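You operate a simulated robot arm through the tools that you are given. There is no shell and no other tool. Be economical: measure what you need, move in short steps, check, and stop when the job is done.

You are at the controls of a simulated robot arm. One attempt, no reset.

JOB
Cook the rice in the steel pot and keep it warm.
Fine: pot into the cooker, white lid on, warm switch on, lever down; wait for the warm lamp.

The check looks at the end state, three seconds after you hand in, the way a careful person would. Anything else that was tipped, shoved, dropped, spilled or broken makes it a failure. A push-on lid holds only when it is set on centred and level and pressed home; a screw cap is set on level and turned clockwise until tight.

ROBOT AND FRAMES
A 7-joint arm with a two-finger parallel gripper, fixed in place. Base frame: the origin is at the foot of the arm, x ahead of it, y to its left, z up; the work surface is at about z = 820. Readings come in mm, degrees, newtons and seconds.
With the tool pointing down near the work surface it reaches from about 240 to 720 mm from the base axis. Its first joint turns from -115.0 to 115.0 degrees. Payload 3.91 kg.
Tool frame: the origin (TCP) lies between the finger pads and is the grasp point; the fingertips stand 30 mm ahead of it; z points along the fingers, y is the line along which they close. The gripper opens to 110 mm. The fingers are 20 mm wide and 10 mm thick; the gripper's body (48 by 112 mm) begins 55 mm behind the TCP.
Orientation is told as [roll, pitch, yaw] about the base's x, y, z axes, in that order, counted from this pose: with the fingers straight down and closing along the base's y, the tool's x points along the base's -x, its y along +y and its z along -z.

CONTROLS
- The arm moves only by the tool move_arm. Its argument "series" is a list of rows, each a list of 6 numbers: the shift along the tool's x, y, z in units of 400 mm (1.0 is 400 mm), then the turn, a rotation vector about the tool's x, y, z in units of 180 degrees (1.0 is 180 degrees). In form: [[dx, dy, dz, wx, wy, wz], ...]. A call has 1 to 8 rows; each row is the pose to reach, as a shift and turn from the pose commanded when the call began, along the tool's axes at that moment. "hand" is the opening, from 0 (shut) to 1 (fully open), set as the call begins (left out, the last holds). A call with a number of a shift or a turn outside -1 to 1 is refused whole. A row lasts 0.2 s, in which the tool goes at most 50 mm and 8.6 degrees; a call with a longer step from one row to the next is refused whole, and so is a gripper value outside its range. Where a pose cannot be reached the arm comes as near as it can. A force on the tool above 50 N (or 10 N above the force at the start of the call, whichever is more), or a blocked arm, ends the call early, and 0.2 s more pass. Each finger travels about 108 mm/s and halts on what it meets, pressing with about 24 N; the grip force reading is that of the motor and also rises with nothing between the fingers. The clock runs only during rows and for 0.2 s after the last one: add rows that repeat a pose to give the fingers time. The reply holds the time, the measured pose of the TCP, the force on the tool along the base axes, the opening and the grip force, in the units named above and with some noise, with the torque about the TCP (base axes, N m) and any sound that the robot's microphone picked up, and new pictures: "show" is both (left out), scene, wrist or none.
- Cameras (640 x 400 px; columns grow to the right, rows downward): "scene" is fixed at [49.8, 499.6, 1577.1]; the picture's right is [-0.48, -0.88, 0.00], its down [-0.67, 0.36, -0.65] and it looks along [0.57, -0.31, -0.76] (base axes); focal length 214 px, centre (320, 200). "wrist" rides on the gripper at [72, 17, -103] in the tool frame; the picture's right is [-0.23, 0.97, 0.00], its down [-0.76, -0.18, -0.62] and it looks along [-0.61, -0.14, 0.78] (tool axes); focal length 222 px, centre (320, 200). There is no depth. A picture from a camera that has moved, and an enlarged one, comes with that camera's place and axes in the base frame and with its lens.
- move_column(by): slides the trunk up (or, below 0, down) by that many mm; the arm rides with it, the base frame stays. It gives what a move gives, with no picture.
- inspect(camera, box): a new picture of the part [left, top, right, bottom] of that camera's present view, enlarged. It takes no simulated time.
- close_job(): hands the job in; it is judged then, once.

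Work in short steps. Places have to be worked out from the pictures, the camera data and where the tool is seen: move nearer, look again, correct. Check each grasp and each placing, and mend what went wrong. You have 120 turns and 200 pictures in all, those below and enlarged ones among them. Open the gripper and draw the arm clear of the work before you hand the job in, unless the task says otherwise; then end with one line.

The tools are called after "Call:" by a JSON object that holds its "fn" and its "kwargs". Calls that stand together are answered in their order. move_arm: Moves the arm, as the interface text tells. Its arguments: {"type":"object","properties":{"series":{"type":"array","items":{"type":"array","items":{"type":"number"}}},"hand":{"type":"number"},"show":{"type":"string","enum":["both","scene","wrist","none"]}},"required":["series"]} The other tools are called the same way: move_column (by) slides the trunk up or down; inspect (camera, box) takes an enlarged picture of a part of a camera's view; close_job () hands the job in.

At the start:

```text
time_s: 0.0
tool_pos: [416.9, 235.2, 1374.9]
ee_rot: [0.1, 0.0, 0.0]
force: [0.3, -0.3, 0.6]
ft_torque: [0.01, -0.02, -0.02]
grip_width: 110.2
gripper_force: 0.0
trunk travel left (down, up): [-900.0, 90.0]
```

scene: 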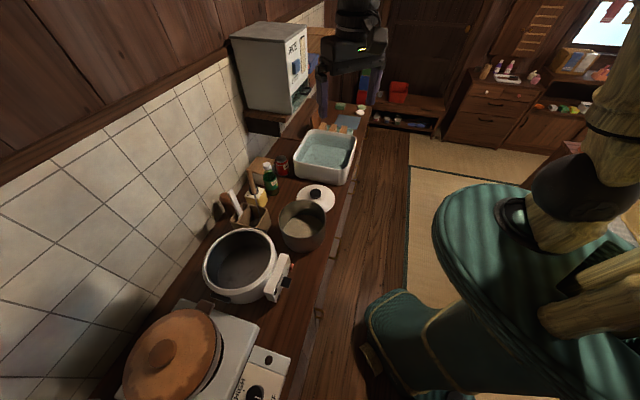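
wrist: 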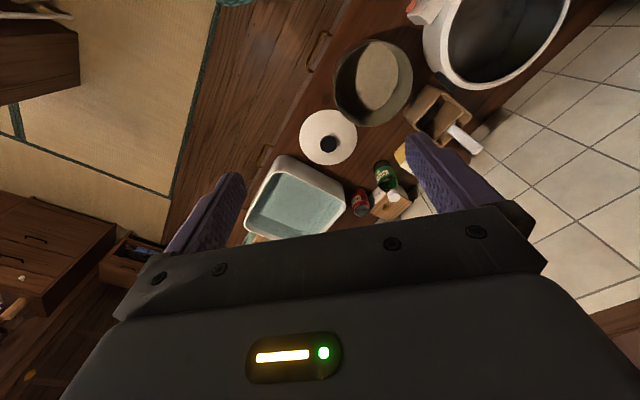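

I'll first look closely at the cooker, pot and lid from both cameras.

Call:
{"fn": "inspect", "kwargs": {"camera": "scene", "box": [190, 170, 350, 310]}}

Call:
{"fn": "inspect", "kwargs": {"camera": "wrist", "box": [280, 0, 600, 200]}}

```text
2.86 times, centred on (270, 240) of scene
camera zoom: at [49.8, 499.6, 1577.1], right [-0.48, -0.88, 0.0], down [-0.67, 0.36, -0.65], along [0.57, -0.31, -0.76], focal length 613 px, centre (463, 86)
```

zoom: 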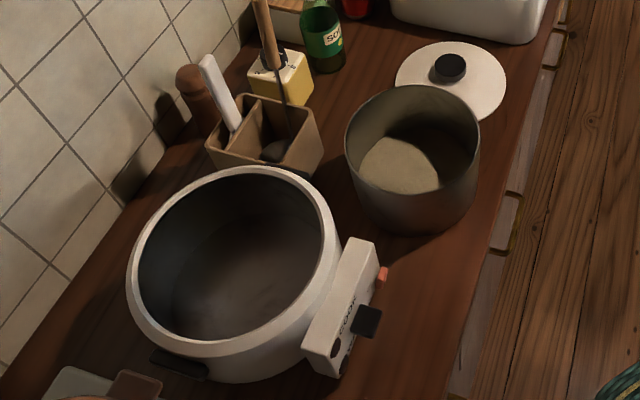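

```text
2.00 times, centred on (440, 100) of wrist
camera zoom: at [343.7, 252.2, 1478.8], right [0.23, 0.97, 0.0], down [0.76, -0.18, 0.62], along [0.61, -0.14, -0.78], focal length 444 px, centre (80, 400)
```

zoom: 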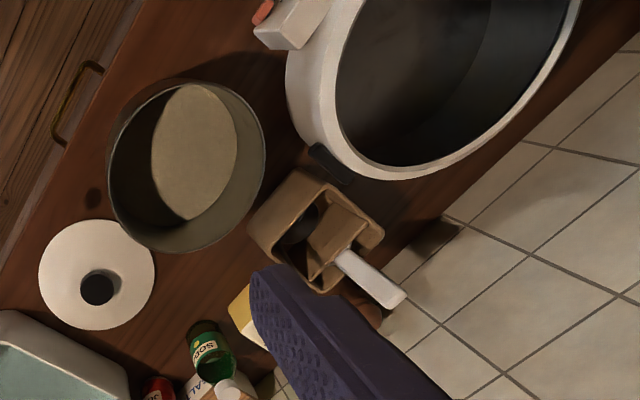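

The pot looks about 167 mm wide with its rim centre near (468,343,957), and the cooker is near (398,575). I'll swing the wrist camera to face the cooker and its panel.

Call:
{"fn": "move_arm", "kwargs": {"series": [[0.055, 0.051, 0.046, 0, 0, -0.044], [0.11, 0.102, 0.092, 0, 0, -0.088], [0.165, 0.153, 0.138, 0, 0, -0.132], [0.22, 0.204, 0.184, 0, 0, -0.176], [0.275, 0.255, 0.23, 0, 0, -0.22], [0.33, 0.306, 0.276, 0, 0, -0.264], [0.3825, 0.355, 0.32, 0, 0, -0.306]]}}

```text
time_s: 1.6
tool_pos: [261.9, 377.2, 1247.3]
ee_rot: [0.0, 0.0, 55.2]
force: [-0.4, 0.0, -1.0]
ft_torque: [0.0, 0.0, 0.03]
grip_width: 109.9
gripper_force: 0.0
trunk travel left (down, up): [-900.0, 90.0]
camera wrist: at [206.6, 327.9, 1351.5], right [-0.67, 0.74, 0.0], down [0.58, 0.52, 0.62], along [0.46, 0.42, -0.78], focal length 222 px, centre (320, 200)
```

scene: 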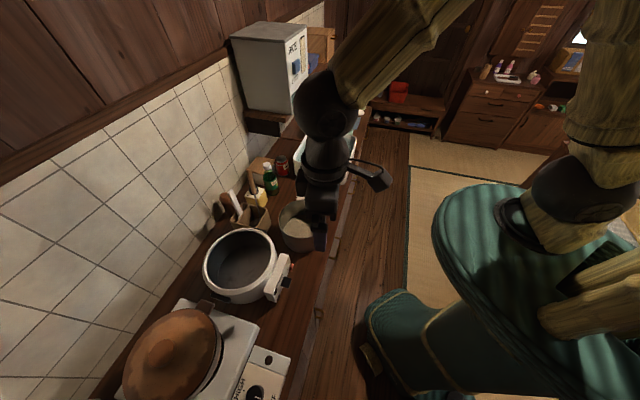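
wrist: 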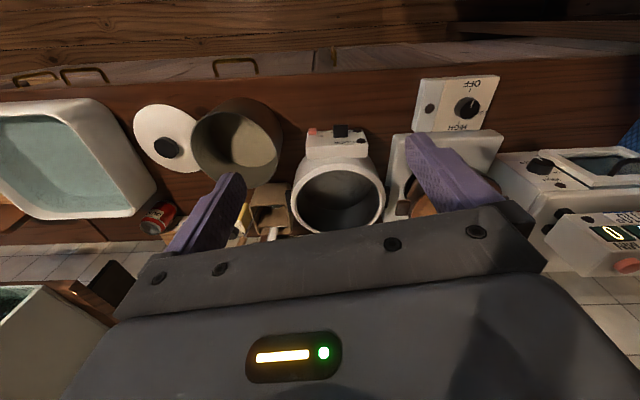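

Good view (upside down). I'll enlarge cooker and pot.

Call:
{"fn": "inspect", "kwargs": {"camera": "wrist", "box": [270, 100, 410, 240]}}

Call:
{"fn": "inspect", "kwargs": {"camera": "wrist", "box": [120, 80, 300, 220]}}

Call:
{"fn": "inspect", "kwargs": {"camera": "scene", "box": [190, 210, 310, 320]}}

```text
2.86 times, centred on (340, 170) of wrist
camera zoom: at [206.6, 327.9, 1351.5], right [-0.67, 0.74, 0.0], down [0.58, 0.52, 0.62], along [0.46, 0.42, -0.78], focal length 635 px, centre (263, 286)
```

zoom: 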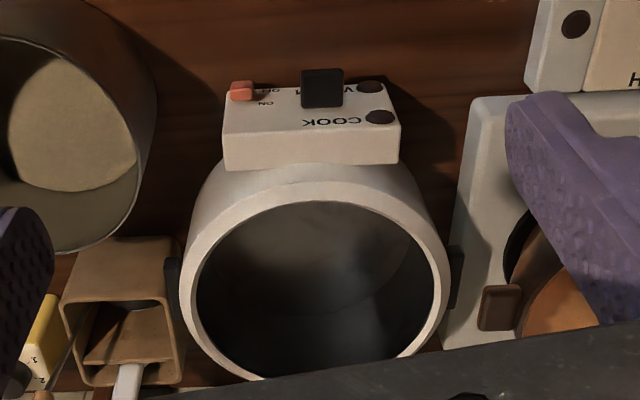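

```text
2.86 times, centred on (210, 150) of wrist
camera zoom: at [206.6, 327.9, 1351.5], right [-0.67, 0.74, 0.0], down [0.58, 0.52, 0.62], along [0.46, 0.42, -0.78], focal length 635 px, centre (634, 343)
```

zoom: 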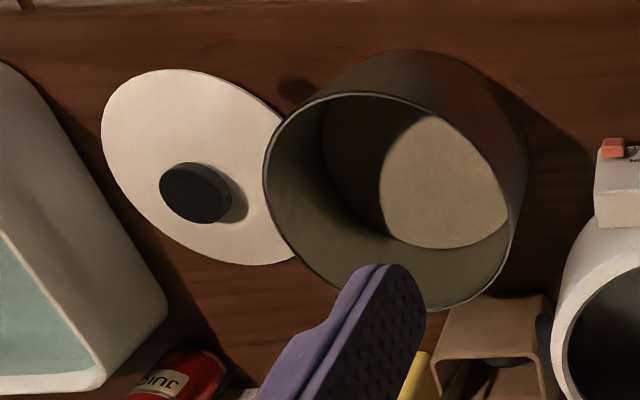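

```text
3.64 times, centred on (250, 265) of scene
camera zoom: at [49.8, 499.6, 1577.1], right [-0.48, -0.88, 0.0], down [-0.67, 0.36, -0.65], along [0.57, -0.31, -0.76], focal length 780 px, centre (574, -36)
```

zoom: 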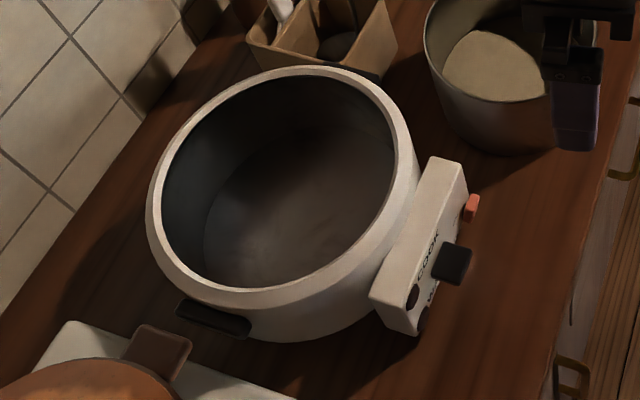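

Estimates: pot rim centre ≈ (464,340,957), radius about 83; cooker rim centre ≈ (422,584,942), inner radius about 98. I'll go above the robot side of the pot rim with the fingers closing radially.

Call:
{"fn": "move_arm", "kwargs": {"series": [[-0.002, -0.05, 0.0625, 0, 0, -0.0472], [-0.004, -0.1, 0.125, 0, 0, -0.0944], [-0.006, -0.15, 0.1875, 0, 0, -0.1416], [-0.008, -0.2, 0.25, 0, 0, -0.1888], [-0.01, -0.25, 0.3125, 0, 0, -0.236], [-0.012, -0.3, 0.375, 0, 0, -0.2832], [-0.014, -0.35, 0.4375, 0, 0, -0.3304], [-0.016, -0.4, 0.5, 0, 0, -0.3776]]}}

```text
time_s: 3.4
tool_pos: [398.8, 291.2, 1046.7]
ee_rot: [0.0, -0.1, 123.2]
force: [0.0, 1.5, -0.2]
ft_torque: [0.0, -0.01, -0.02]
grip_width: 110.1
gripper_force: 0.1
trunk travel left (down, up): [-900.0, 90.0]
camera wrist: at [424.7, 220.7, 1150.4], right [-0.94, -0.34, 0.0], down [-0.27, 0.73, 0.62], along [-0.21, 0.59, -0.78], focal length 222 px, centre (320, 200)
```

scene: 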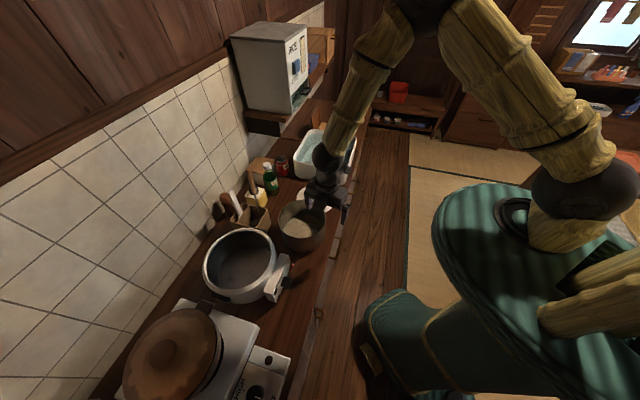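
wrist: 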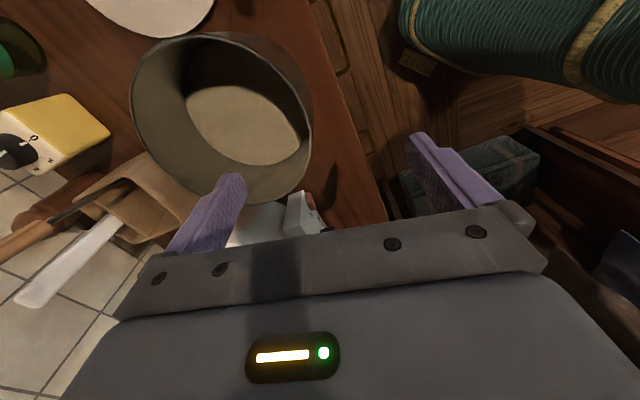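

Call:
{"fn": "inspect", "kwargs": {"camera": "wrist", "box": [100, 0, 420, 220]}}

Call:
{"fn": "inspect", "kwargs": {"camera": "scene", "box": [260, 170, 370, 260]}}

```text
1.82 times, centred on (260, 110) of wrist
camera zoom: at [424.7, 220.7, 1150.4], right [-0.94, -0.34, 0.0], down [-0.27, 0.73, 0.62], along [-0.21, 0.59, -0.78], focal length 404 px, centre (429, 364)
```

zoom: 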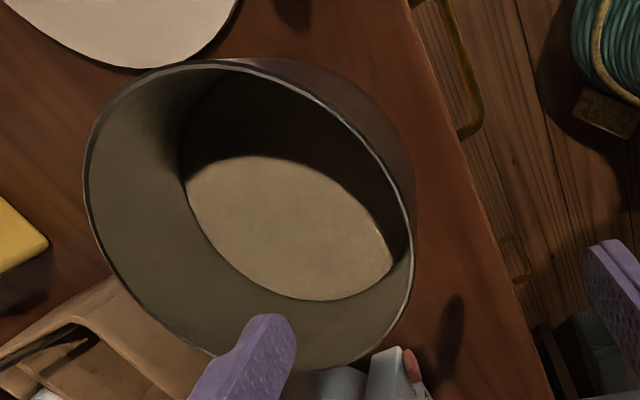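

```text
4.44 times, centred on (315, 215) of scene
camera zoom: at [49.8, 499.6, 1577.1], right [-0.48, -0.88, 0.0], down [-0.67, 0.36, -0.65], along [0.57, -0.31, -0.76], focal length 953 px, centre (342, 133)
```

zoom: 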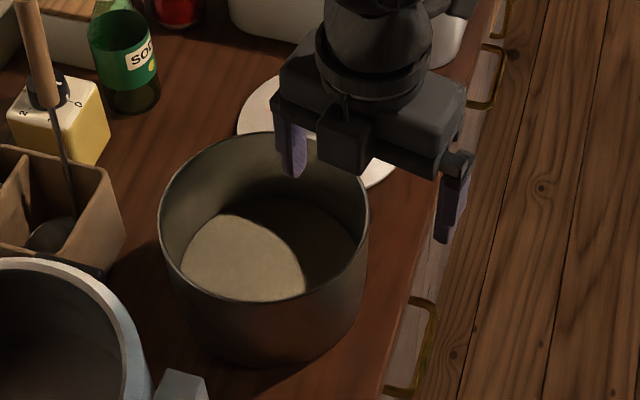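

Refined by triangulation: pot rim z ≈ 935, centre ≈ (483,340), r ≈ 86. I'll lower to just above the rim with a narrower hand to verify alignment.

Call:
{"fn": "move_arm", "kwargs": {"series": [[0.004, -0.009, 0.06, 0, 0, 0], [0.008, -0.018, 0.12, 0, 0, 0], [0.012, -0.028, 0.18, 0, 0, 0], [0.012, -0.028, 0.18, 0, 0, 0]], "hand": 0.45}}

Call:
{"fn": "inspect", "kwargs": {"camera": "scene", "box": [260, 170, 370, 260]}}

```text
time_s: 4.4
tool_pos: [409.8, 292.2, 976.1]
ee_rot: [0.0, 0.0, 123.0]
force: [-0.8, -0.3, 0.0]
ft_torque: [0.01, -0.04, 0.02]
grip_width: 49.5
gripper_force: 0.0
trunk travel left (down, up): [-900.0, 90.0]
camera wrist: at [434.8, 222.8, 1078.6], right [-0.94, -0.34, 0.0], down [-0.27, 0.73, 0.62], along [-0.21, 0.59, -0.78], focal length 222 px, centre (320, 200)
```

scene: 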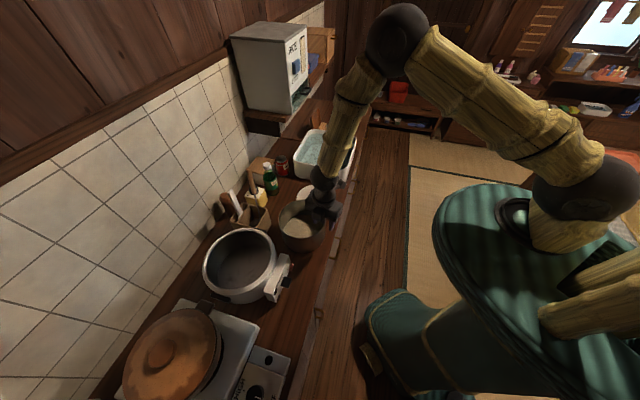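
wrist: 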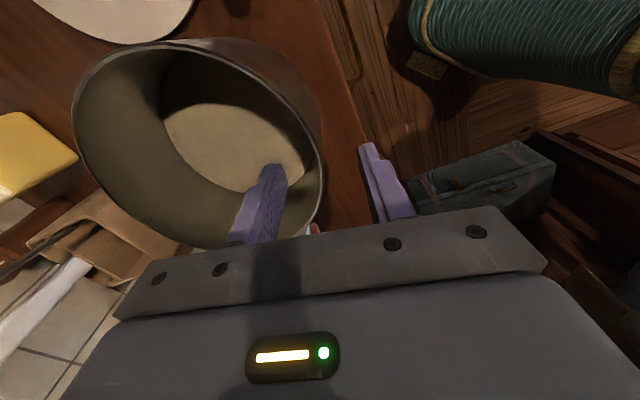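

```text
4.44 times, centred on (315, 215) of scene
camera zoom: at [49.8, 499.6, 1577.1], right [-0.48, -0.88, 0.0], down [-0.67, 0.36, -0.65], along [0.57, -0.31, -0.76], focal length 953 px, centre (342, 133)
```

zoom: 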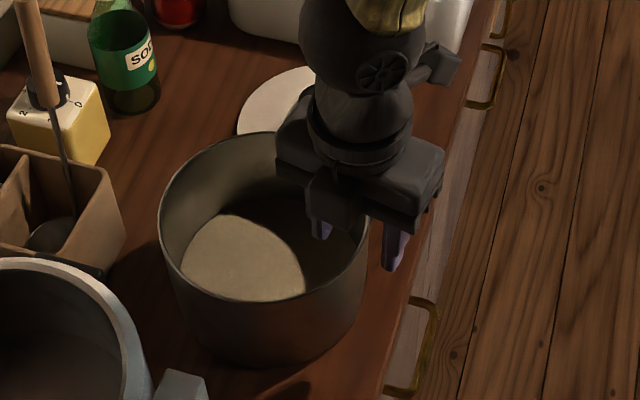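

The rim passes between the fingers as computed. Descending so the fingers straddle the wall, then close.

Call:
{"fn": "move_arm", "kwargs": {"series": [[0, 0, 0.04, 0, 0, 0], [0, 0, 0.08, 0, 0, 0], [0, 0, 0.11, 0, 0, 0], [0, 0, 0.11, 0, 0, 0]]}}

Call:
{"fn": "move_arm", "kwargs": {"series": [[0, 0, 0, 0, 0, 0], [0, 0, 0, 0, 0, 0], [0, 0, 0, 0, 0, 0]], "hand": 0}}

Call:
{"fn": "inspect", "kwargs": {"camera": "scene", "box": [260, 170, 370, 260]}}

```text
time_s: 5.4
tool_pos: [409.5, 291.8, 931.6]
ee_rot: [0.0, 0.0, 123.0]
force: [-0.3, -1.4, -0.2]
ft_torque: [0.03, -0.01, 0.02]
grip_width: 49.7
gripper_force: 0.1
trunk travel left (down, up): [-900.0, 90.0]
camera wrist: at [435.5, 223.0, 1034.7], right [-0.94, -0.34, 0.0], down [-0.27, 0.74, 0.62], along [-0.21, 0.59, -0.78], focal length 222 px, centre (320, 200)
```

scene: 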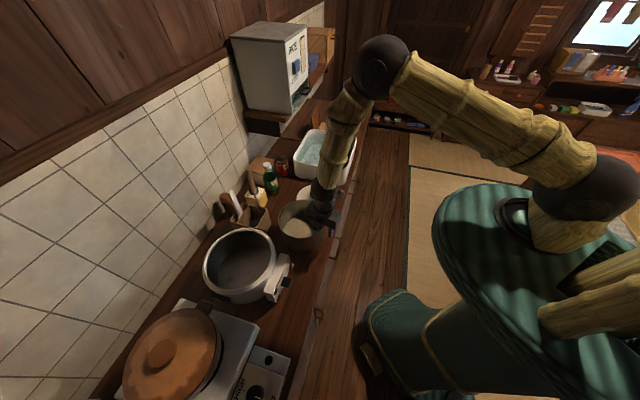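
wrist: 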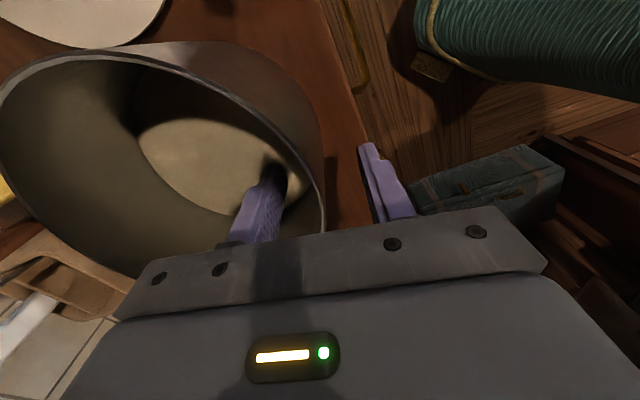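

```text
time_s: 6.2
tool_pos: [411.4, 293.8, 931.3]
ee_rot: [0.0, 0.0, 123.1]
force: [-0.6, 2.8, 3.4]
ft_torque: [1.05, -0.5, 0.58]
grip_width: 7.5
gripper_force: 24.0
trunk travel left (down, up): [-900.0, 90.0]
camera wrist: at [435.5, 223.9, 1035.0], right [-0.94, -0.34, 0.0], down [-0.27, 0.73, 0.62], along [-0.21, 0.59, -0.78], focal length 222 px, centre (320, 200)
```

scene: 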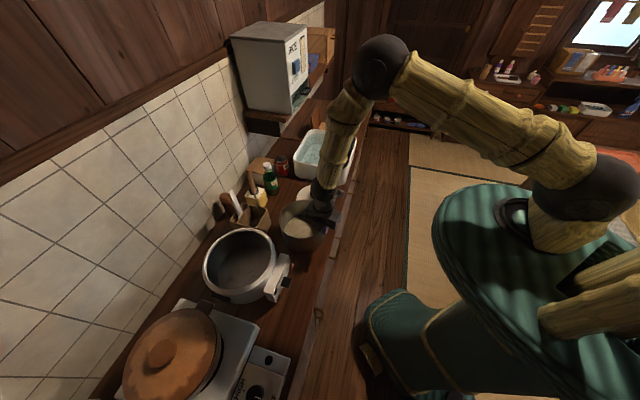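
wrist: 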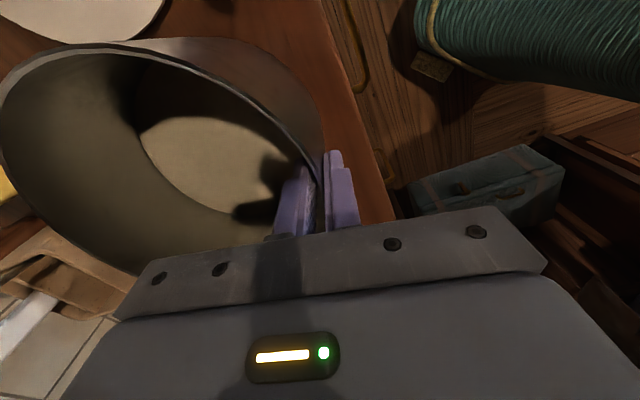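

```text
4.44 times, centred on (315, 215) of scene
camera zoom: at [49.8, 499.6, 1577.1], right [-0.48, -0.88, 0.0], down [-0.67, 0.36, -0.65], along [0.57, -0.31, -0.76], focal length 953 px, centre (342, 133)
```

zoom: 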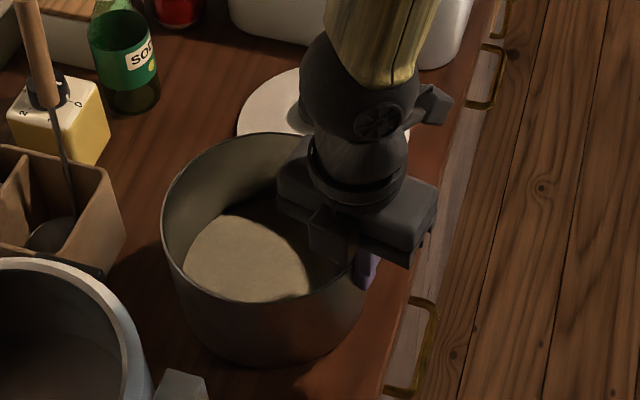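

Gripped (width 7.5 mm, 24 N). Lift slowly 30 mm and check for tilt.

Call:
{"fn": "move_arm", "kwargs": {"series": [[0, 0, -0.01, 0, 0, 0], [0, 0, -0.02, 0, 0, 0], [0, 0, -0.035, 0, 0, 0], [0, 0, -0.05, 0, 0, 0], [0, 0, -0.065, 0, 0, 0], [0, 0, -0.075, 0, 0, 0]], "show": "wrist"}}

Call:
{"fn": "inspect", "kwargs": {"camera": "scene", "box": [260, 170, 370, 260]}}

```text
time_s: 7.6
tool_pos: [409.2, 291.3, 961.2]
ee_rot: [0.1, 0.0, 123.1]
force: [0.1, -0.6, -8.0]
ft_torque: [-0.22, 0.67, 0.01]
grip_width: 3.0
gripper_force: 23.9
trunk travel left (down, up): [-900.0, 90.0]
camera wrist: at [435.6, 222.9, 1064.4], right [-0.94, -0.34, 0.0], down [-0.27, 0.74, 0.62], along [-0.21, 0.59, -0.78], focal length 222 px, centre (320, 200)
```

wrist: 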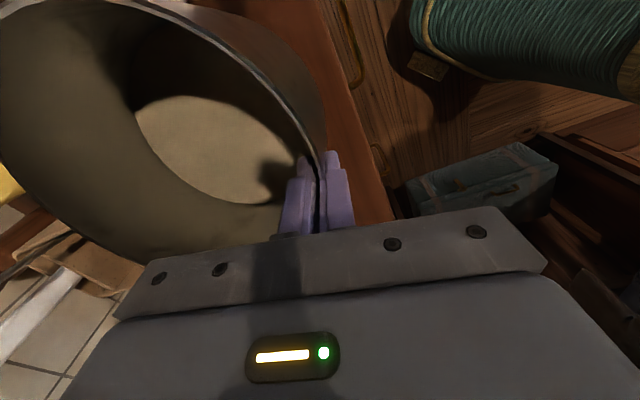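

```text
4.44 times, centred on (315, 215) of scene
camera zoom: at [49.8, 499.6, 1577.1], right [-0.48, -0.88, 0.0], down [-0.67, 0.36, -0.65], along [0.57, -0.31, -0.76], focal length 953 px, centre (342, 133)
```

zoom: 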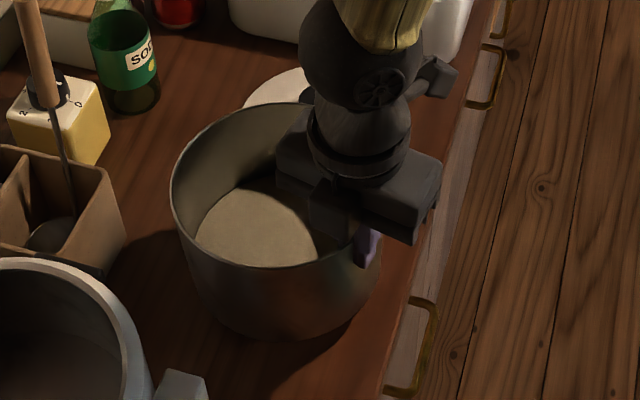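

Pot is held level (≈0.8 kg). Lift it to about z 1110 slowly.

Call:
{"fn": "move_arm", "kwargs": {"series": [[0, 0, -0.03, 0, 0, 0], [0, 0, -0.08, 0, 0, 0], [0, 0, -0.13, 0, 0, 0], [0, 0, -0.18, 0, 0, 0], [0, 0, -0.23, 0, 0, 0], [0, 0, -0.29, 0, 0, 0], [0, 0, -0.345, 0, 0, 0], [0, 0, -0.3725, 0, 0, 0]], "show": "scene"}}

Call:
{"fn": "move_arm", "kwargs": {"series": [[-0.03, -0.013, 0, 0, 0, -0.007], [-0.09, -0.039, 0, 0, 0, -0.021], [-0.15, -0.065, 0, 0, 0, -0.035], [-0.21, -0.09, 0, 0, 0, -0.049], [-0.27, -0.116, 0, 0, 0, -0.063], [-0.33, -0.142, 0, 0, 0, -0.077], [-0.39, -0.168, 0, 0, 0, -0.091], [-0.44, -0.19, 0, 0, 0, -0.105]], "show": "scene"}}

```text
time_s: 9.4
tool_pos: [408.8, 292.1, 1109.3]
ee_rot: [0.1, 0.0, 123.0]
force: [-0.9, -0.2, -8.8]
ft_torque: [-0.29, 0.69, 0.03]
grip_width: 3.0
gripper_force: 23.7
trunk travel left (down, up): [-900.0, 90.0]
```

scene: 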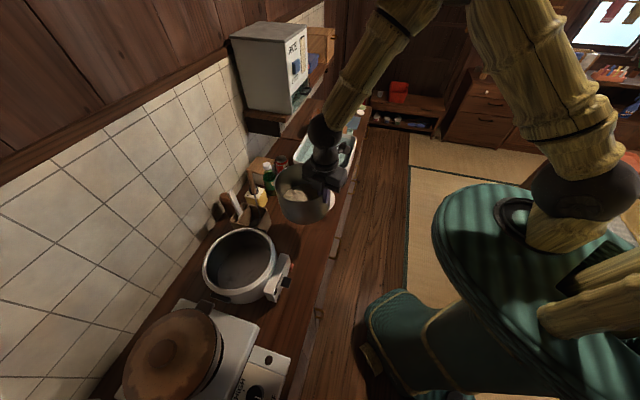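

```text
time_s: 11.2
tool_pos: [378.2, 482.7, 1108.8]
ee_rot: [0.2, 0.1, 142.0]
force: [0.8, 0.1, -9.4]
ft_torque: [-0.47, 0.53, 0.0]
grip_width: 2.5
gripper_force: 24.0
trunk travel left (down, up): [-900.0, 90.0]
```

scene: 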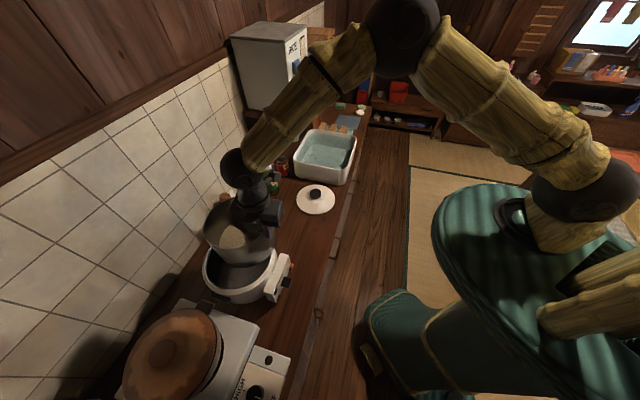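

The pot is near the cooker at (432,551). I shift it over the estimated cooker centre and lower slightly, then compare.

Call:
{"fn": "move_arm", "kwargs": {"series": [[-0.03, -0.02, 0.01, 0, 0, 0], [-0.064, -0.045, 0.03, 0, 0, 0], [-0.064, -0.045, 0.03, 0, 0, 0]], "show": "wrist"}}

Call:
{"fn": "inspect", "kwargs": {"camera": "scene", "box": [190, 190, 310, 310]}}

```text
time_s: 12.0
tool_pos: [369.5, 513.0, 1097.5]
ee_rot: [0.1, -0.1, 141.9]
force: [0.2, 0.4, -9.3]
ft_torque: [-0.5, 0.57, 0.02]
grip_width: 2.8
gripper_force: 23.8
trunk travel left (down, up): [-900.0, 90.0]
camera wrist: at [415.9, 454.4, 1200.4], right [-0.78, -0.63, 0.0], down [-0.49, 0.61, 0.62], along [-0.39, 0.48, -0.78], focal length 222 px, centre (320, 200)
```

wrist: 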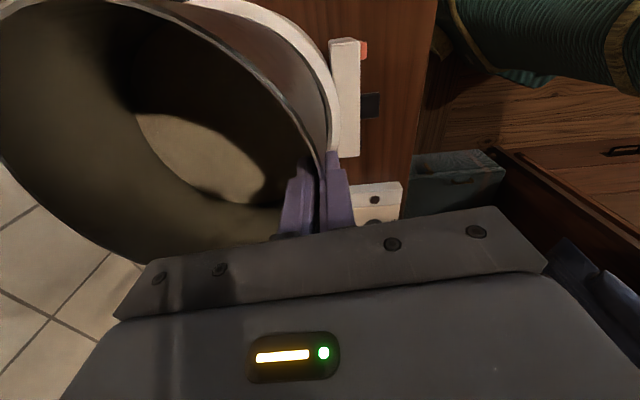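

```text
3.33 times, centred on (250, 250) of scene
camera zoom: at [49.8, 499.6, 1577.1], right [-0.48, -0.88, 0.0], down [-0.67, 0.36, -0.65], along [0.57, -0.31, -0.76], focal length 715 px, centre (553, 33)
```

zoom: 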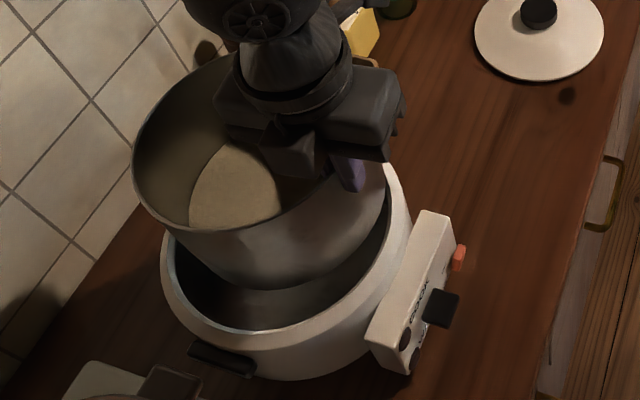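

Pot centre is about 5 mm beyond the cooker centre on the far side, as wanted to leave room for the outer finger. Lower in small steps, watching the force.

Call:
{"fn": "move_arm", "kwargs": {"series": [[0, 0, 0.02, 0, 0, 0], [0, 0, 0.04, 0, 0, 0], [0, 0, 0.06, 0, 0, 0], [0, 0, 0.08, 0, 0, 0], [0, 0, 0.1, 0, 0, 0]], "show": "wrist"}}

Call:
{"fn": "inspect", "kwargs": {"camera": "scene", "box": [190, 190, 310, 310]}}

```text
time_s: 13.2
tool_pos: [367.0, 513.8, 1060.7]
ee_rot: [-0.3, 0.0, 142.0]
force: [-1.5, 5.4, 15.6]
ft_torque: [-0.29, 0.08, 0.11]
grip_width: 2.5
gripper_force: 23.5
trunk travel left (down, up): [-900.0, 90.0]
camera wrist: at [414.2, 455.0, 1163.4], right [-0.78, -0.63, 0.0], down [-0.49, 0.61, 0.62], along [-0.39, 0.49, -0.78], focal length 222 px, centre (320, 200)
```

wrist: 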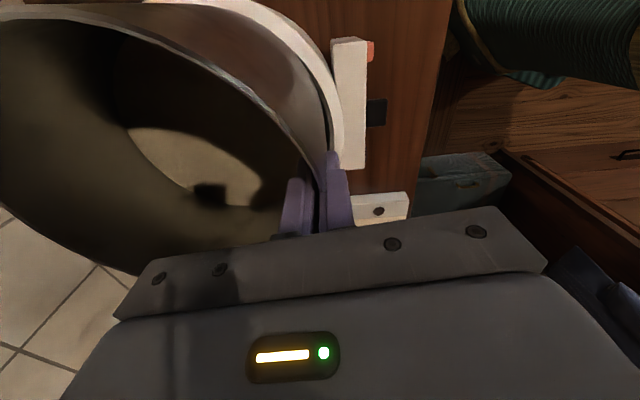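

```text
3.33 times, centred on (250, 250) of scene
camera zoom: at [49.8, 499.6, 1577.1], right [-0.48, -0.88, 0.0], down [-0.67, 0.36, -0.65], along [0.57, -0.31, -0.76], focal length 715 px, centre (553, 33)
```

zoom: 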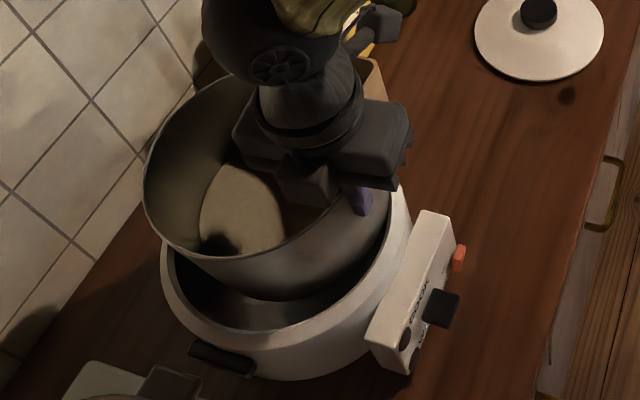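

Contact at TCP z≈1061 on the robot/right side of the cooker rim; the pot seems short in +y. Back off 12 mm and look in detail.

Call:
{"fn": "move_arm", "kwargs": {"series": [[0, 0, -0.015, 0, 0, 0], [0, 0, -0.03, 0, 0, 0], [0, 0, -0.03, 0, 0, 0]], "show": "none"}}

Call:
{"fn": "inspect", "kwargs": {"camera": "scene", "box": [200, 200, 280, 250]}}

Call:
{"fn": "inspect", "kwargs": {"camera": "scene", "box": [200, 230, 300, 310]}}

Call:
{"fn": "inspect", "kwargs": {"camera": "wrist", "box": [180, 0, 420, 150]}}

```text
time_s: 14.0
tool_pos: [369.6, 511.6, 1069.3]
ee_rot: [0.2, 0.1, 141.9]
force: [-0.3, 1.0, -9.8]
ft_torque: [-0.46, 0.56, 0.02]
grip_width: 2.8
gripper_force: 23.8
trunk travel left (down, up): [-900.0, 90.0]
```

```text
8.00 times, centred on (240, 225) of scene
camera zoom: at [49.8, 499.6, 1577.1], right [-0.48, -0.88, 0.0], down [-0.67, 0.36, -0.65], along [0.57, -0.31, -0.76], focal length 1716 px, centre (960, 0)
```

zoom: 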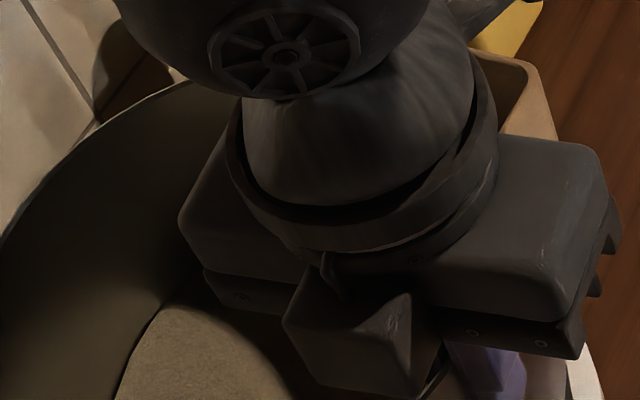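

```text
5.00 times, centred on (250, 270) of scene
camera zoom: at [49.8, 499.6, 1577.1], right [-0.48, -0.88, 0.0], down [-0.67, 0.36, -0.65], along [0.57, -0.31, -0.76], focal length 1072 px, centre (670, -150)
```

zoom: 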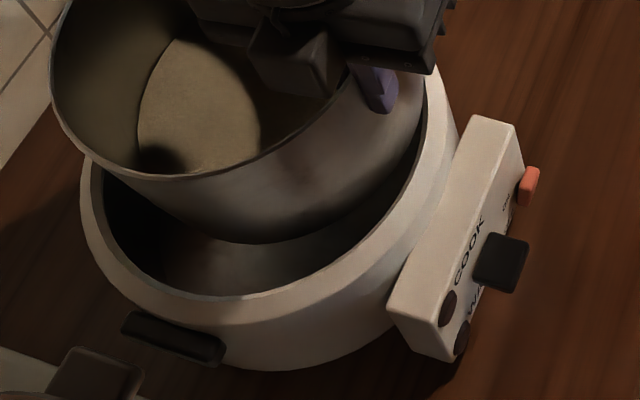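

```text
2.67 times, centred on (300, 75) of wrist
camera zoom: at [416.1, 454.6, 1172.3], right [-0.78, -0.63, 0.0], down [-0.49, 0.61, 0.62], along [-0.39, 0.48, -0.78], focal length 592 px, centre (373, 533)
```

zoom: 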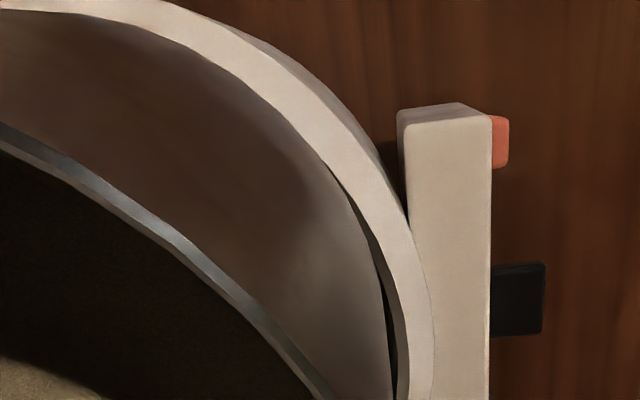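

The pot overhangs the rim on the wrist-camera side and the gap is on the opposite side. Shift ~13 mm away along (-x,+y) and look again.

Call:
{"fn": "move_arm", "kwargs": {"series": [[-0.016, -0.004, 0, 0, 0, 0], [-0.031, -0.0075, 0, 0, 0, 0], [-0.031, -0.0075, 0.012, 0, 0, 0]], "show": "none"}}

Call:
{"fn": "inspect", "kwargs": {"camera": "scene", "box": [190, 215, 310, 305]}}

Call:
{"fn": "inspect", "kwargs": {"camera": "wrist", "box": [0, 0, 400, 250]}}

```text
time_s: 14.8
tool_pos: [361.4, 522.5, 1065.7]
ee_rot: [0.1, 0.0, 142.0]
force: [-0.9, -0.5, -10.7]
ft_torque: [-0.47, 0.55, 0.01]
grip_width: 2.8
gripper_force: 23.6
trunk travel left (down, up): [-900.0, 90.0]
```

```text
4.44 times, centred on (250, 260) of scene
camera zoom: at [49.8, 499.6, 1577.1], right [-0.48, -0.88, 0.0], down [-0.67, 0.36, -0.65], along [0.57, -0.31, -0.76], focal length 953 px, centre (631, -67)
```

zoom: 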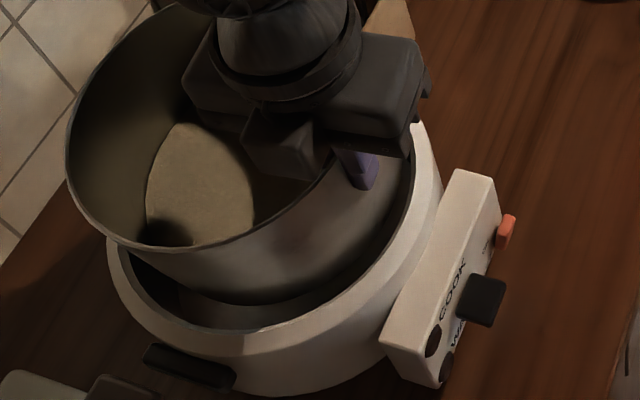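

```text
1.60 times, centred on (200, 125) of wrist
camera zoom: at [407.8, 465.2, 1168.0], right [-0.78, -0.63, 0.0], down [-0.49, 0.61, 0.62], along [-0.39, 0.48, -0.78], focal length 355 px, centre (512, 320)
```

zoom: 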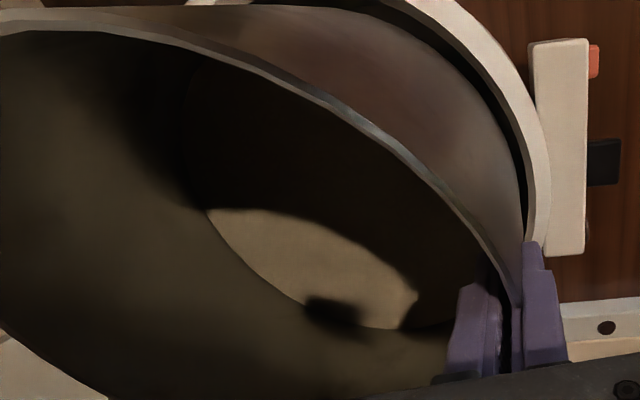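

Comparing with predictions, the pot has rolled ~10° about the finger-closing axis (wrist-camera side low). I'll raise 12 mm and rotate the tool about its y by +9° to level it.

Call:
{"fn": "move_arm", "kwargs": {"series": [[0, 0, -0.03, 0, 0, 0], [0, 0, -0.03, 0, 0.0125, 0], [0, 0, -0.03, 0, 0.025, 0], [0, 0, -0.03, 0, 0.0375, 0], [0, 0, -0.03, 0, 0.05, 0], [0, 0, -0.03, 0, 0.05, 0]], "show": "wrist"}}

Call:
{"fn": "inspect", "kwargs": {"camera": "scene", "box": [190, 215, 310, 305]}}

```text
time_s: 16.2
tool_pos: [362.1, 521.2, 1076.0]
ee_rot: [0.1, 9.0, 141.9]
force: [0.3, -0.1, -9.1]
ft_torque: [-0.44, 0.65, 0.0]
grip_width: 2.9
gripper_force: 24.5
trunk travel left (down, up): [-900.0, 90.0]
camera wrist: at [394.7, 475.1, 1190.4], right [-0.78, -0.63, -0.03], down [-0.56, 0.66, 0.5], along [-0.29, 0.4, -0.87], focal length 222 px, centre (320, 200)
```

wrist: 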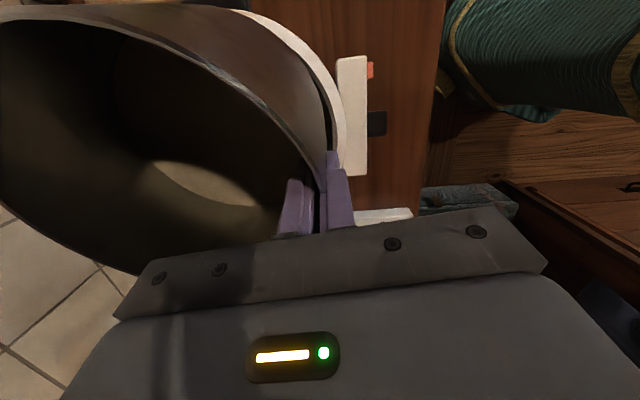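

```text
4.44 times, centred on (250, 260) of scene
camera zoom: at [49.8, 499.6, 1577.1], right [-0.48, -0.88, 0.0], down [-0.67, 0.36, -0.65], along [0.57, -0.31, -0.76], focal length 953 px, centre (631, -67)
```

zoom: 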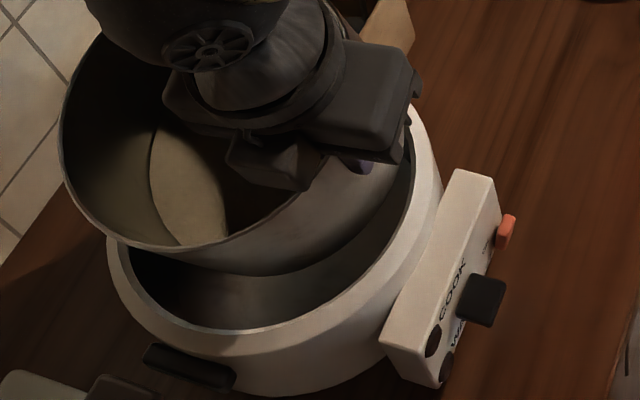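

Call:
{"fn": "inspect", "kwargs": {"camera": "scene", "box": [195, 210, 275, 290]}}

Call:
{"fn": "inspect", "kwargs": {"camera": "wrist", "box": [0, 0, 400, 280]}}

```text
5.00 times, centred on (235, 250) of scene
camera zoom: at [49.8, 499.6, 1577.1], right [-0.48, -0.88, 0.0], down [-0.67, 0.36, -0.65], along [0.57, -0.31, -0.76], focal length 1072 px, centre (745, -50)
```

zoom: 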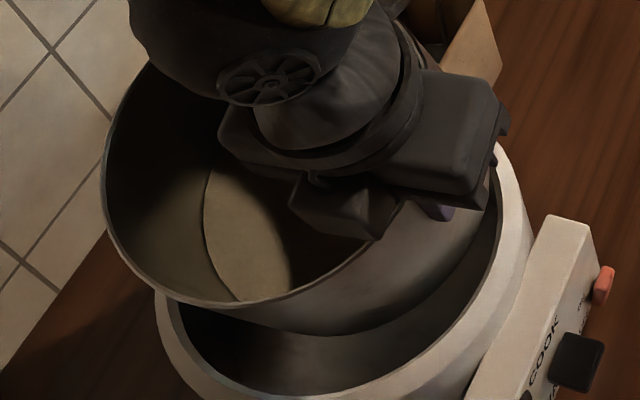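

```text
1.43 times, centred on (200, 140) of wrist
camera zoom: at [394.7, 475.1, 1190.4], right [-0.78, -0.63, -0.03], down [-0.56, 0.66, 0.5], along [-0.29, 0.4, -0.87], focal length 317 px, centre (491, 286)
```

zoom: 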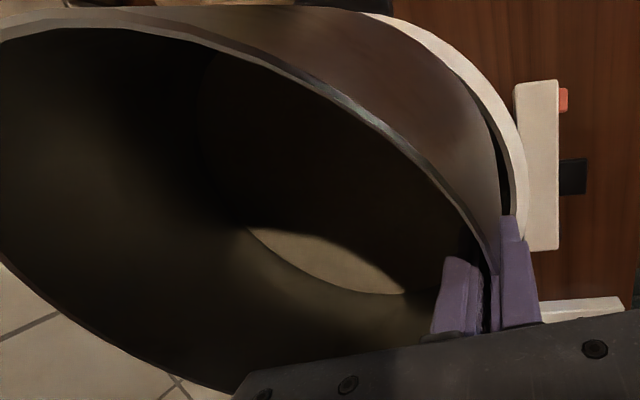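

Torque readings (centre of mass ≈14 mm to the camera side, ~76 mm ahead) show the pot actually swung ~11° in yaw about the grip as the pads aligned with the wall; it was level before my rotation. I undo the 9° tilt; in that pose the pot centre computes to ≈(425,579), good for the cooker at (420,577).

Call:
{"fn": "move_arm", "kwargs": {"series": [[0, 0, 0, 0, -0.0125, 0], [0, 0, 0, 0, -0.025, 0], [0, 0, 0, 0, -0.0375, 0], [0, 0, 0, 0, -0.05, 0], [0, 0, 0, 0, -0.05, 0]], "show": "none"}}

Call:
{"fn": "inspect", "kwargs": {"camera": "scene", "box": [190, 210, 310, 310]}}

```text
time_s: 17.4
tool_pos: [361.1, 522.6, 1077.7]
ee_rot: [0.2, 0.0, 142.1]
force: [0.3, -0.9, -8.8]
ft_torque: [-0.47, 0.55, -0.01]
grip_width: 2.9
gripper_force: 24.0
trunk travel left (down, up): [-900.0, 90.0]
```

```text
4.00 times, centred on (250, 260) of scene
camera zoom: at [49.8, 499.6, 1577.1], right [-0.48, -0.88, 0.0], down [-0.67, 0.36, -0.65], along [0.57, -0.31, -0.76], focal length 858 px, centre (600, -40)
```

zoom: 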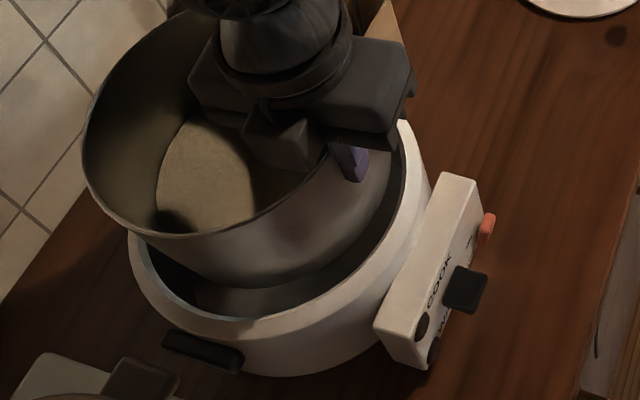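

The level-pot model now predicts the seen rim to within a few mm. Lower gently.

Call:
{"fn": "move_arm", "kwargs": {"series": [[0, 0, 0.012, 0, 0, 0], [0, 0, 0.024, 0, 0, 0], [0, 0, 0.036, 0, 0, 0], [0, 0, 0.048, 0, 0, 0], [0, 0, 0.06, 0, 0, 0], [0, 0, 0.07, 0, 0, 0]], "show": "none"}}

Call:
{"fn": "inspect", "kwargs": {"camera": "scene", "box": [190, 210, 310, 310]}}

Call:
{"fn": "inspect", "kwargs": {"camera": "wrist", "box": [0, 0, 400, 250]}}

```text
time_s: 18.8
tool_pos: [360.8, 523.0, 1048.6]
ee_rot: [0.1, -0.1, 142.1]
force: [1.2, 7.2, -8.9]
ft_torque: [0.15, 0.5, 0.31]
grip_width: 3.0
gripper_force: 24.8
trunk travel left (down, up): [-900.0, 90.0]
```

```text
4.00 times, centred on (250, 260) of scene
camera zoom: at [49.8, 499.6, 1577.1], right [-0.48, -0.88, 0.0], down [-0.67, 0.36, -0.65], along [0.57, -0.31, -0.76], focal length 858 px, centre (600, -40)
```

zoom: 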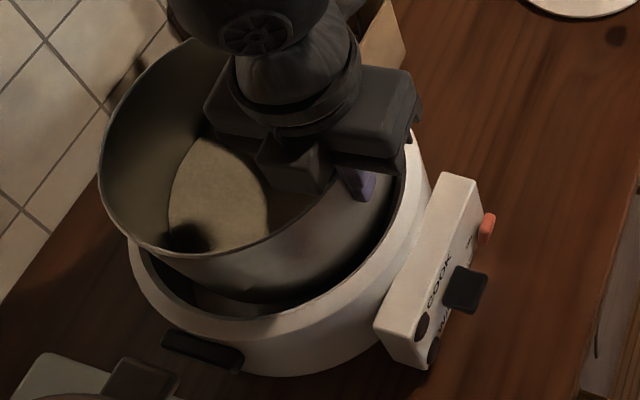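

```text
1.60 times, centred on (200, 125) of wrist
camera zoom: at [407.7, 466.1, 1152.3], right [-0.78, -0.63, 0.0], down [-0.49, 0.61, 0.62], along [-0.39, 0.49, -0.78], focal length 355 px, centre (512, 320)
```

zoom: 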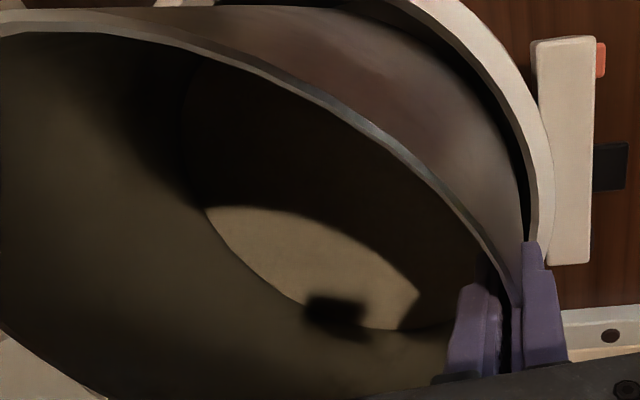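

Bottom is inside now, with a light side contact pushing +y. Shift +y ~8 mm and continue down.

Call:
{"fn": "move_arm", "kwargs": {"series": [[-0.007, -0.007, 0, 0, 0, 0], [-0.0143, -0.0143, 0, 0, 0, 0], [-0.0143, -0.0143, 0.012, 0, 0, 0], [-0.0143, -0.0143, 0.024, 0, 0, 0], [-0.0143, -0.0143, 0.036, 0, 0, 0]], "show": "none"}}

Call:
{"fn": "inspect", "kwargs": {"camera": "scene", "box": [190, 210, 310, 310]}}

```text
time_s: 20.0
tool_pos: [361.3, 530.1, 1034.7]
ee_rot: [0.2, 0.0, 142.1]
force: [0.7, -0.7, -8.8]
ft_torque: [-0.48, 0.55, -0.03]
grip_width: 2.9
gripper_force: 23.8
trunk travel left (down, up): [-900.0, 90.0]
```

```text
4.00 times, centred on (250, 260) of scene
camera zoom: at [49.8, 499.6, 1577.1], right [-0.48, -0.88, 0.0], down [-0.67, 0.36, -0.65], along [0.57, -0.31, -0.76], focal length 858 px, centre (600, -40)
```

zoom: 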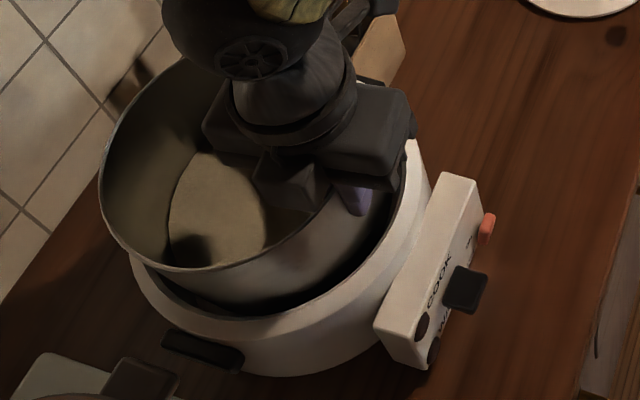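

Contact is gone. Continue down.

Call:
{"fn": "move_arm", "kwargs": {"series": [[0, 0, 0.015, 0, 0, 0], [0, 0, 0.03, 0, 0, 0], [0, 0, 0.045, 0, 0, 0], [0, 0, 0.06, 0, 0, 0], [0, 0, 0.075, 0, 0, 0]], "show": "none"}}

Call:
{"fn": "inspect", "kwargs": {"camera": "scene", "box": [190, 210, 310, 310]}}

Call:
{"fn": "inspect", "kwargs": {"camera": "wrist", "box": [0, 0, 400, 250]}}

```text
time_s: 21.2
tool_pos: [359.2, 529.6, 1004.9]
ee_rot: [0.1, 0.0, 141.9]
force: [0.6, 0.3, -8.9]
ft_torque: [-0.55, 0.51, -0.1]
grip_width: 2.9
gripper_force: 23.8
trunk travel left (down, up): [-900.0, 90.0]
```

```text
4.00 times, centred on (250, 260) of scene
camera zoom: at [49.8, 499.6, 1577.1], right [-0.48, -0.88, 0.0], down [-0.67, 0.36, -0.65], along [0.57, -0.31, -0.76], focal length 858 px, centre (600, -40)
```

zoom: 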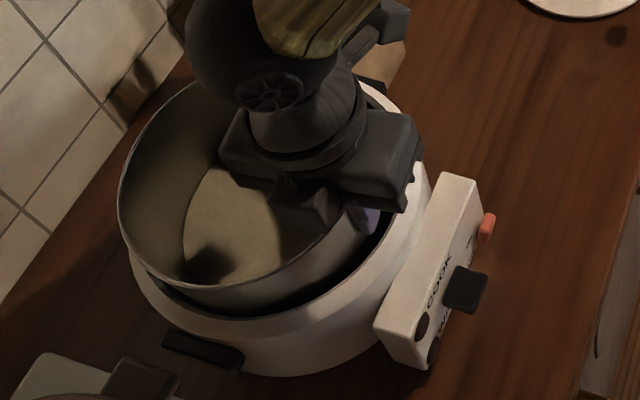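

```text
1.60 times, centred on (200, 125) of wrist
camera zoom: at [407.0, 472.8, 1107.9], right [-0.78, -0.63, 0.0], down [-0.49, 0.61, 0.62], along [-0.39, 0.48, -0.78], focal length 355 px, centre (512, 320)
```

zoom: 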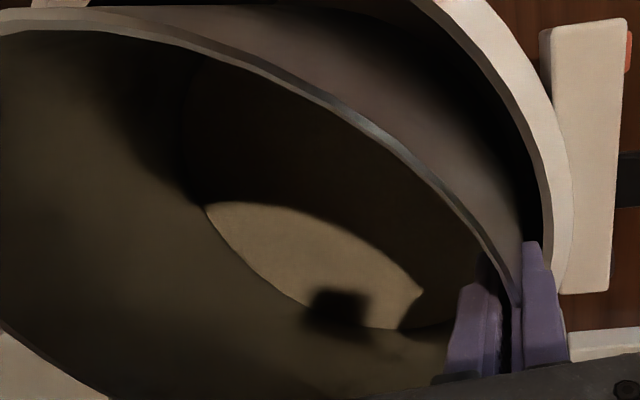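

Call:
{"fn": "move_arm", "kwargs": {"series": [[0, 0, 0.0125, 0, 0, 0], [0, 0, 0.025, 0, 0, 0], [0, 0, 0.0375, 0, 0, 0], [0, 0, 0.05, 0, 0, 0]], "show": "none"}}

Call:
{"fn": "inspect", "kwargs": {"camera": "wrist", "box": [200, 0, 400, 200]}}

Call:
{"fn": "inspect", "kwargs": {"camera": "scene", "box": [200, 220, 290, 300]}}

```text
time_s: 22.2
tool_pos: [361.3, 528.9, 988.7]
ee_rot: [-0.4, 0.0, 141.9]
force: [2.8, -7.2, 21.1]
ft_torque: [-0.93, 0.63, -0.31]
grip_width: 2.9
gripper_force: 24.1
trunk travel left (down, up): [-900.0, 90.0]
```

```text
2.00 times, centred on (300, 100) of wrist
camera zoom: at [406.8, 471.0, 1093.1], right [-0.78, -0.63, -0.01], down [-0.49, 0.61, 0.62], along [-0.39, 0.49, -0.78], focal length 444 px, centre (360, 400)
```

zoom: 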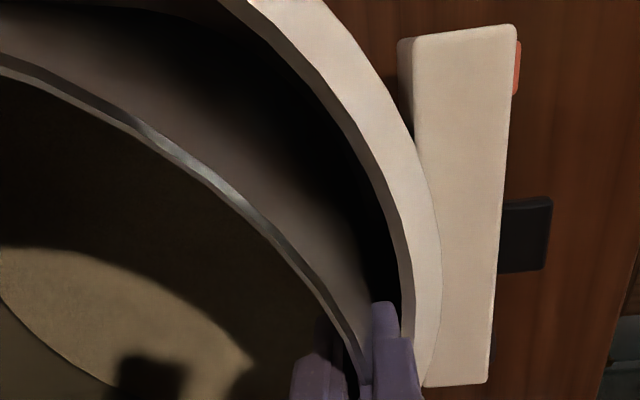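

```text
5.00 times, centred on (245, 260) of scene
camera zoom: at [49.8, 499.6, 1577.1], right [-0.48, -0.88, 0.0], down [-0.67, 0.36, -0.65], along [0.57, -0.31, -0.76], focal length 1072 px, centre (695, -100)
```

zoom: 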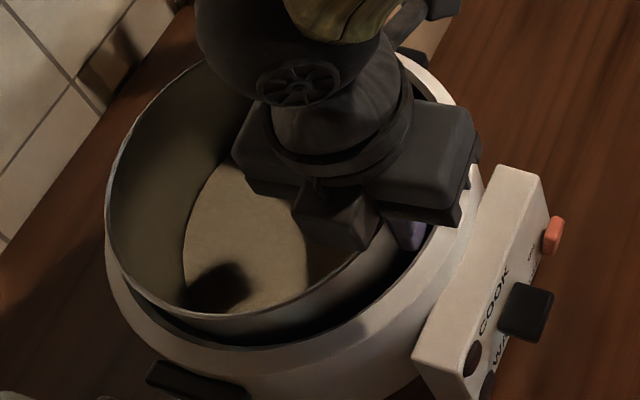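

The outer fingertip is resting on the cooker rim (contact computes to right at it) and the pot presses on the +y side. Raise 5 mm, shift (+5.5,−1.7), and try again.

Call:
{"fn": "move_arm", "kwargs": {"series": [[0, 0, -0.012, 0, 0, 0], [0.007, -0.003, -0.014, 0, 0, 0], [0.0135, -0.005, -0.014, 0, 0, 0], [0.0135, -0.005, -0.005, 0, 0, 0], [0.0135, -0.005, 0.004, 0, 0, 0], [0.0135, -0.005, 0.012, 0, 0, 0]], "show": "none"}}

Call:
{"fn": "inspect", "kwargs": {"camera": "wrist", "box": [200, 0, 400, 200]}}

Call:
{"fn": "inspect", "kwargs": {"camera": "scene", "box": [200, 220, 290, 300]}}

```text
time_s: 23.6
tool_pos: [362.2, 529.3, 989.2]
ee_rot: [-0.5, -0.4, 142.0]
force: [-12.4, -10.3, 24.5]
ft_torque: [-1.22, 1.01, -0.27]
grip_width: 3.4
gripper_force: 23.6
trunk travel left (down, up): [-900.0, 90.0]
stopped in row 6: the force on the tool passed its limit at 53 N (the readings are from after the stop); the commanded pose is now the measured one
```

```text
2.00 times, centred on (300, 100) of wrist
camera zoom: at [408.1, 470.5, 1092.6], right [-0.78, -0.63, -0.01], down [-0.49, 0.6, 0.63], along [-0.39, 0.49, -0.78], focal length 444 px, centre (360, 400)
```

zoom: 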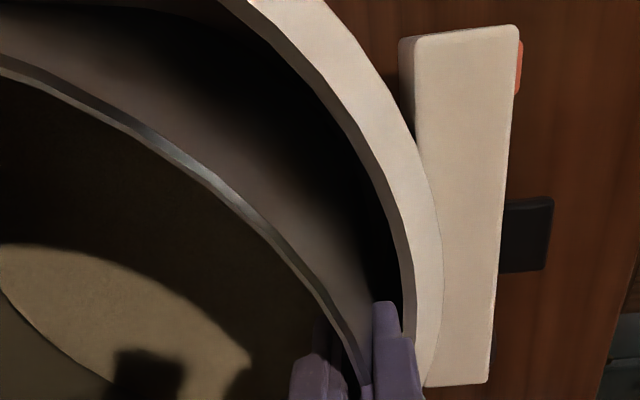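

```text
5.00 times, centred on (245, 260) of scene
camera zoom: at [49.8, 499.6, 1577.1], right [-0.48, -0.88, 0.0], down [-0.67, 0.36, -0.65], along [0.57, -0.31, -0.76], focal length 1072 px, centre (695, -100)
```

zoom: 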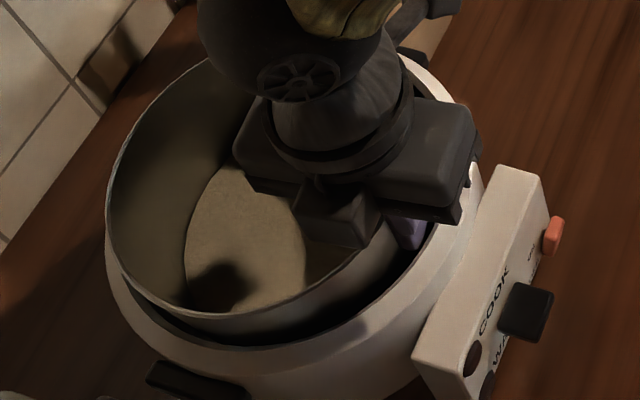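

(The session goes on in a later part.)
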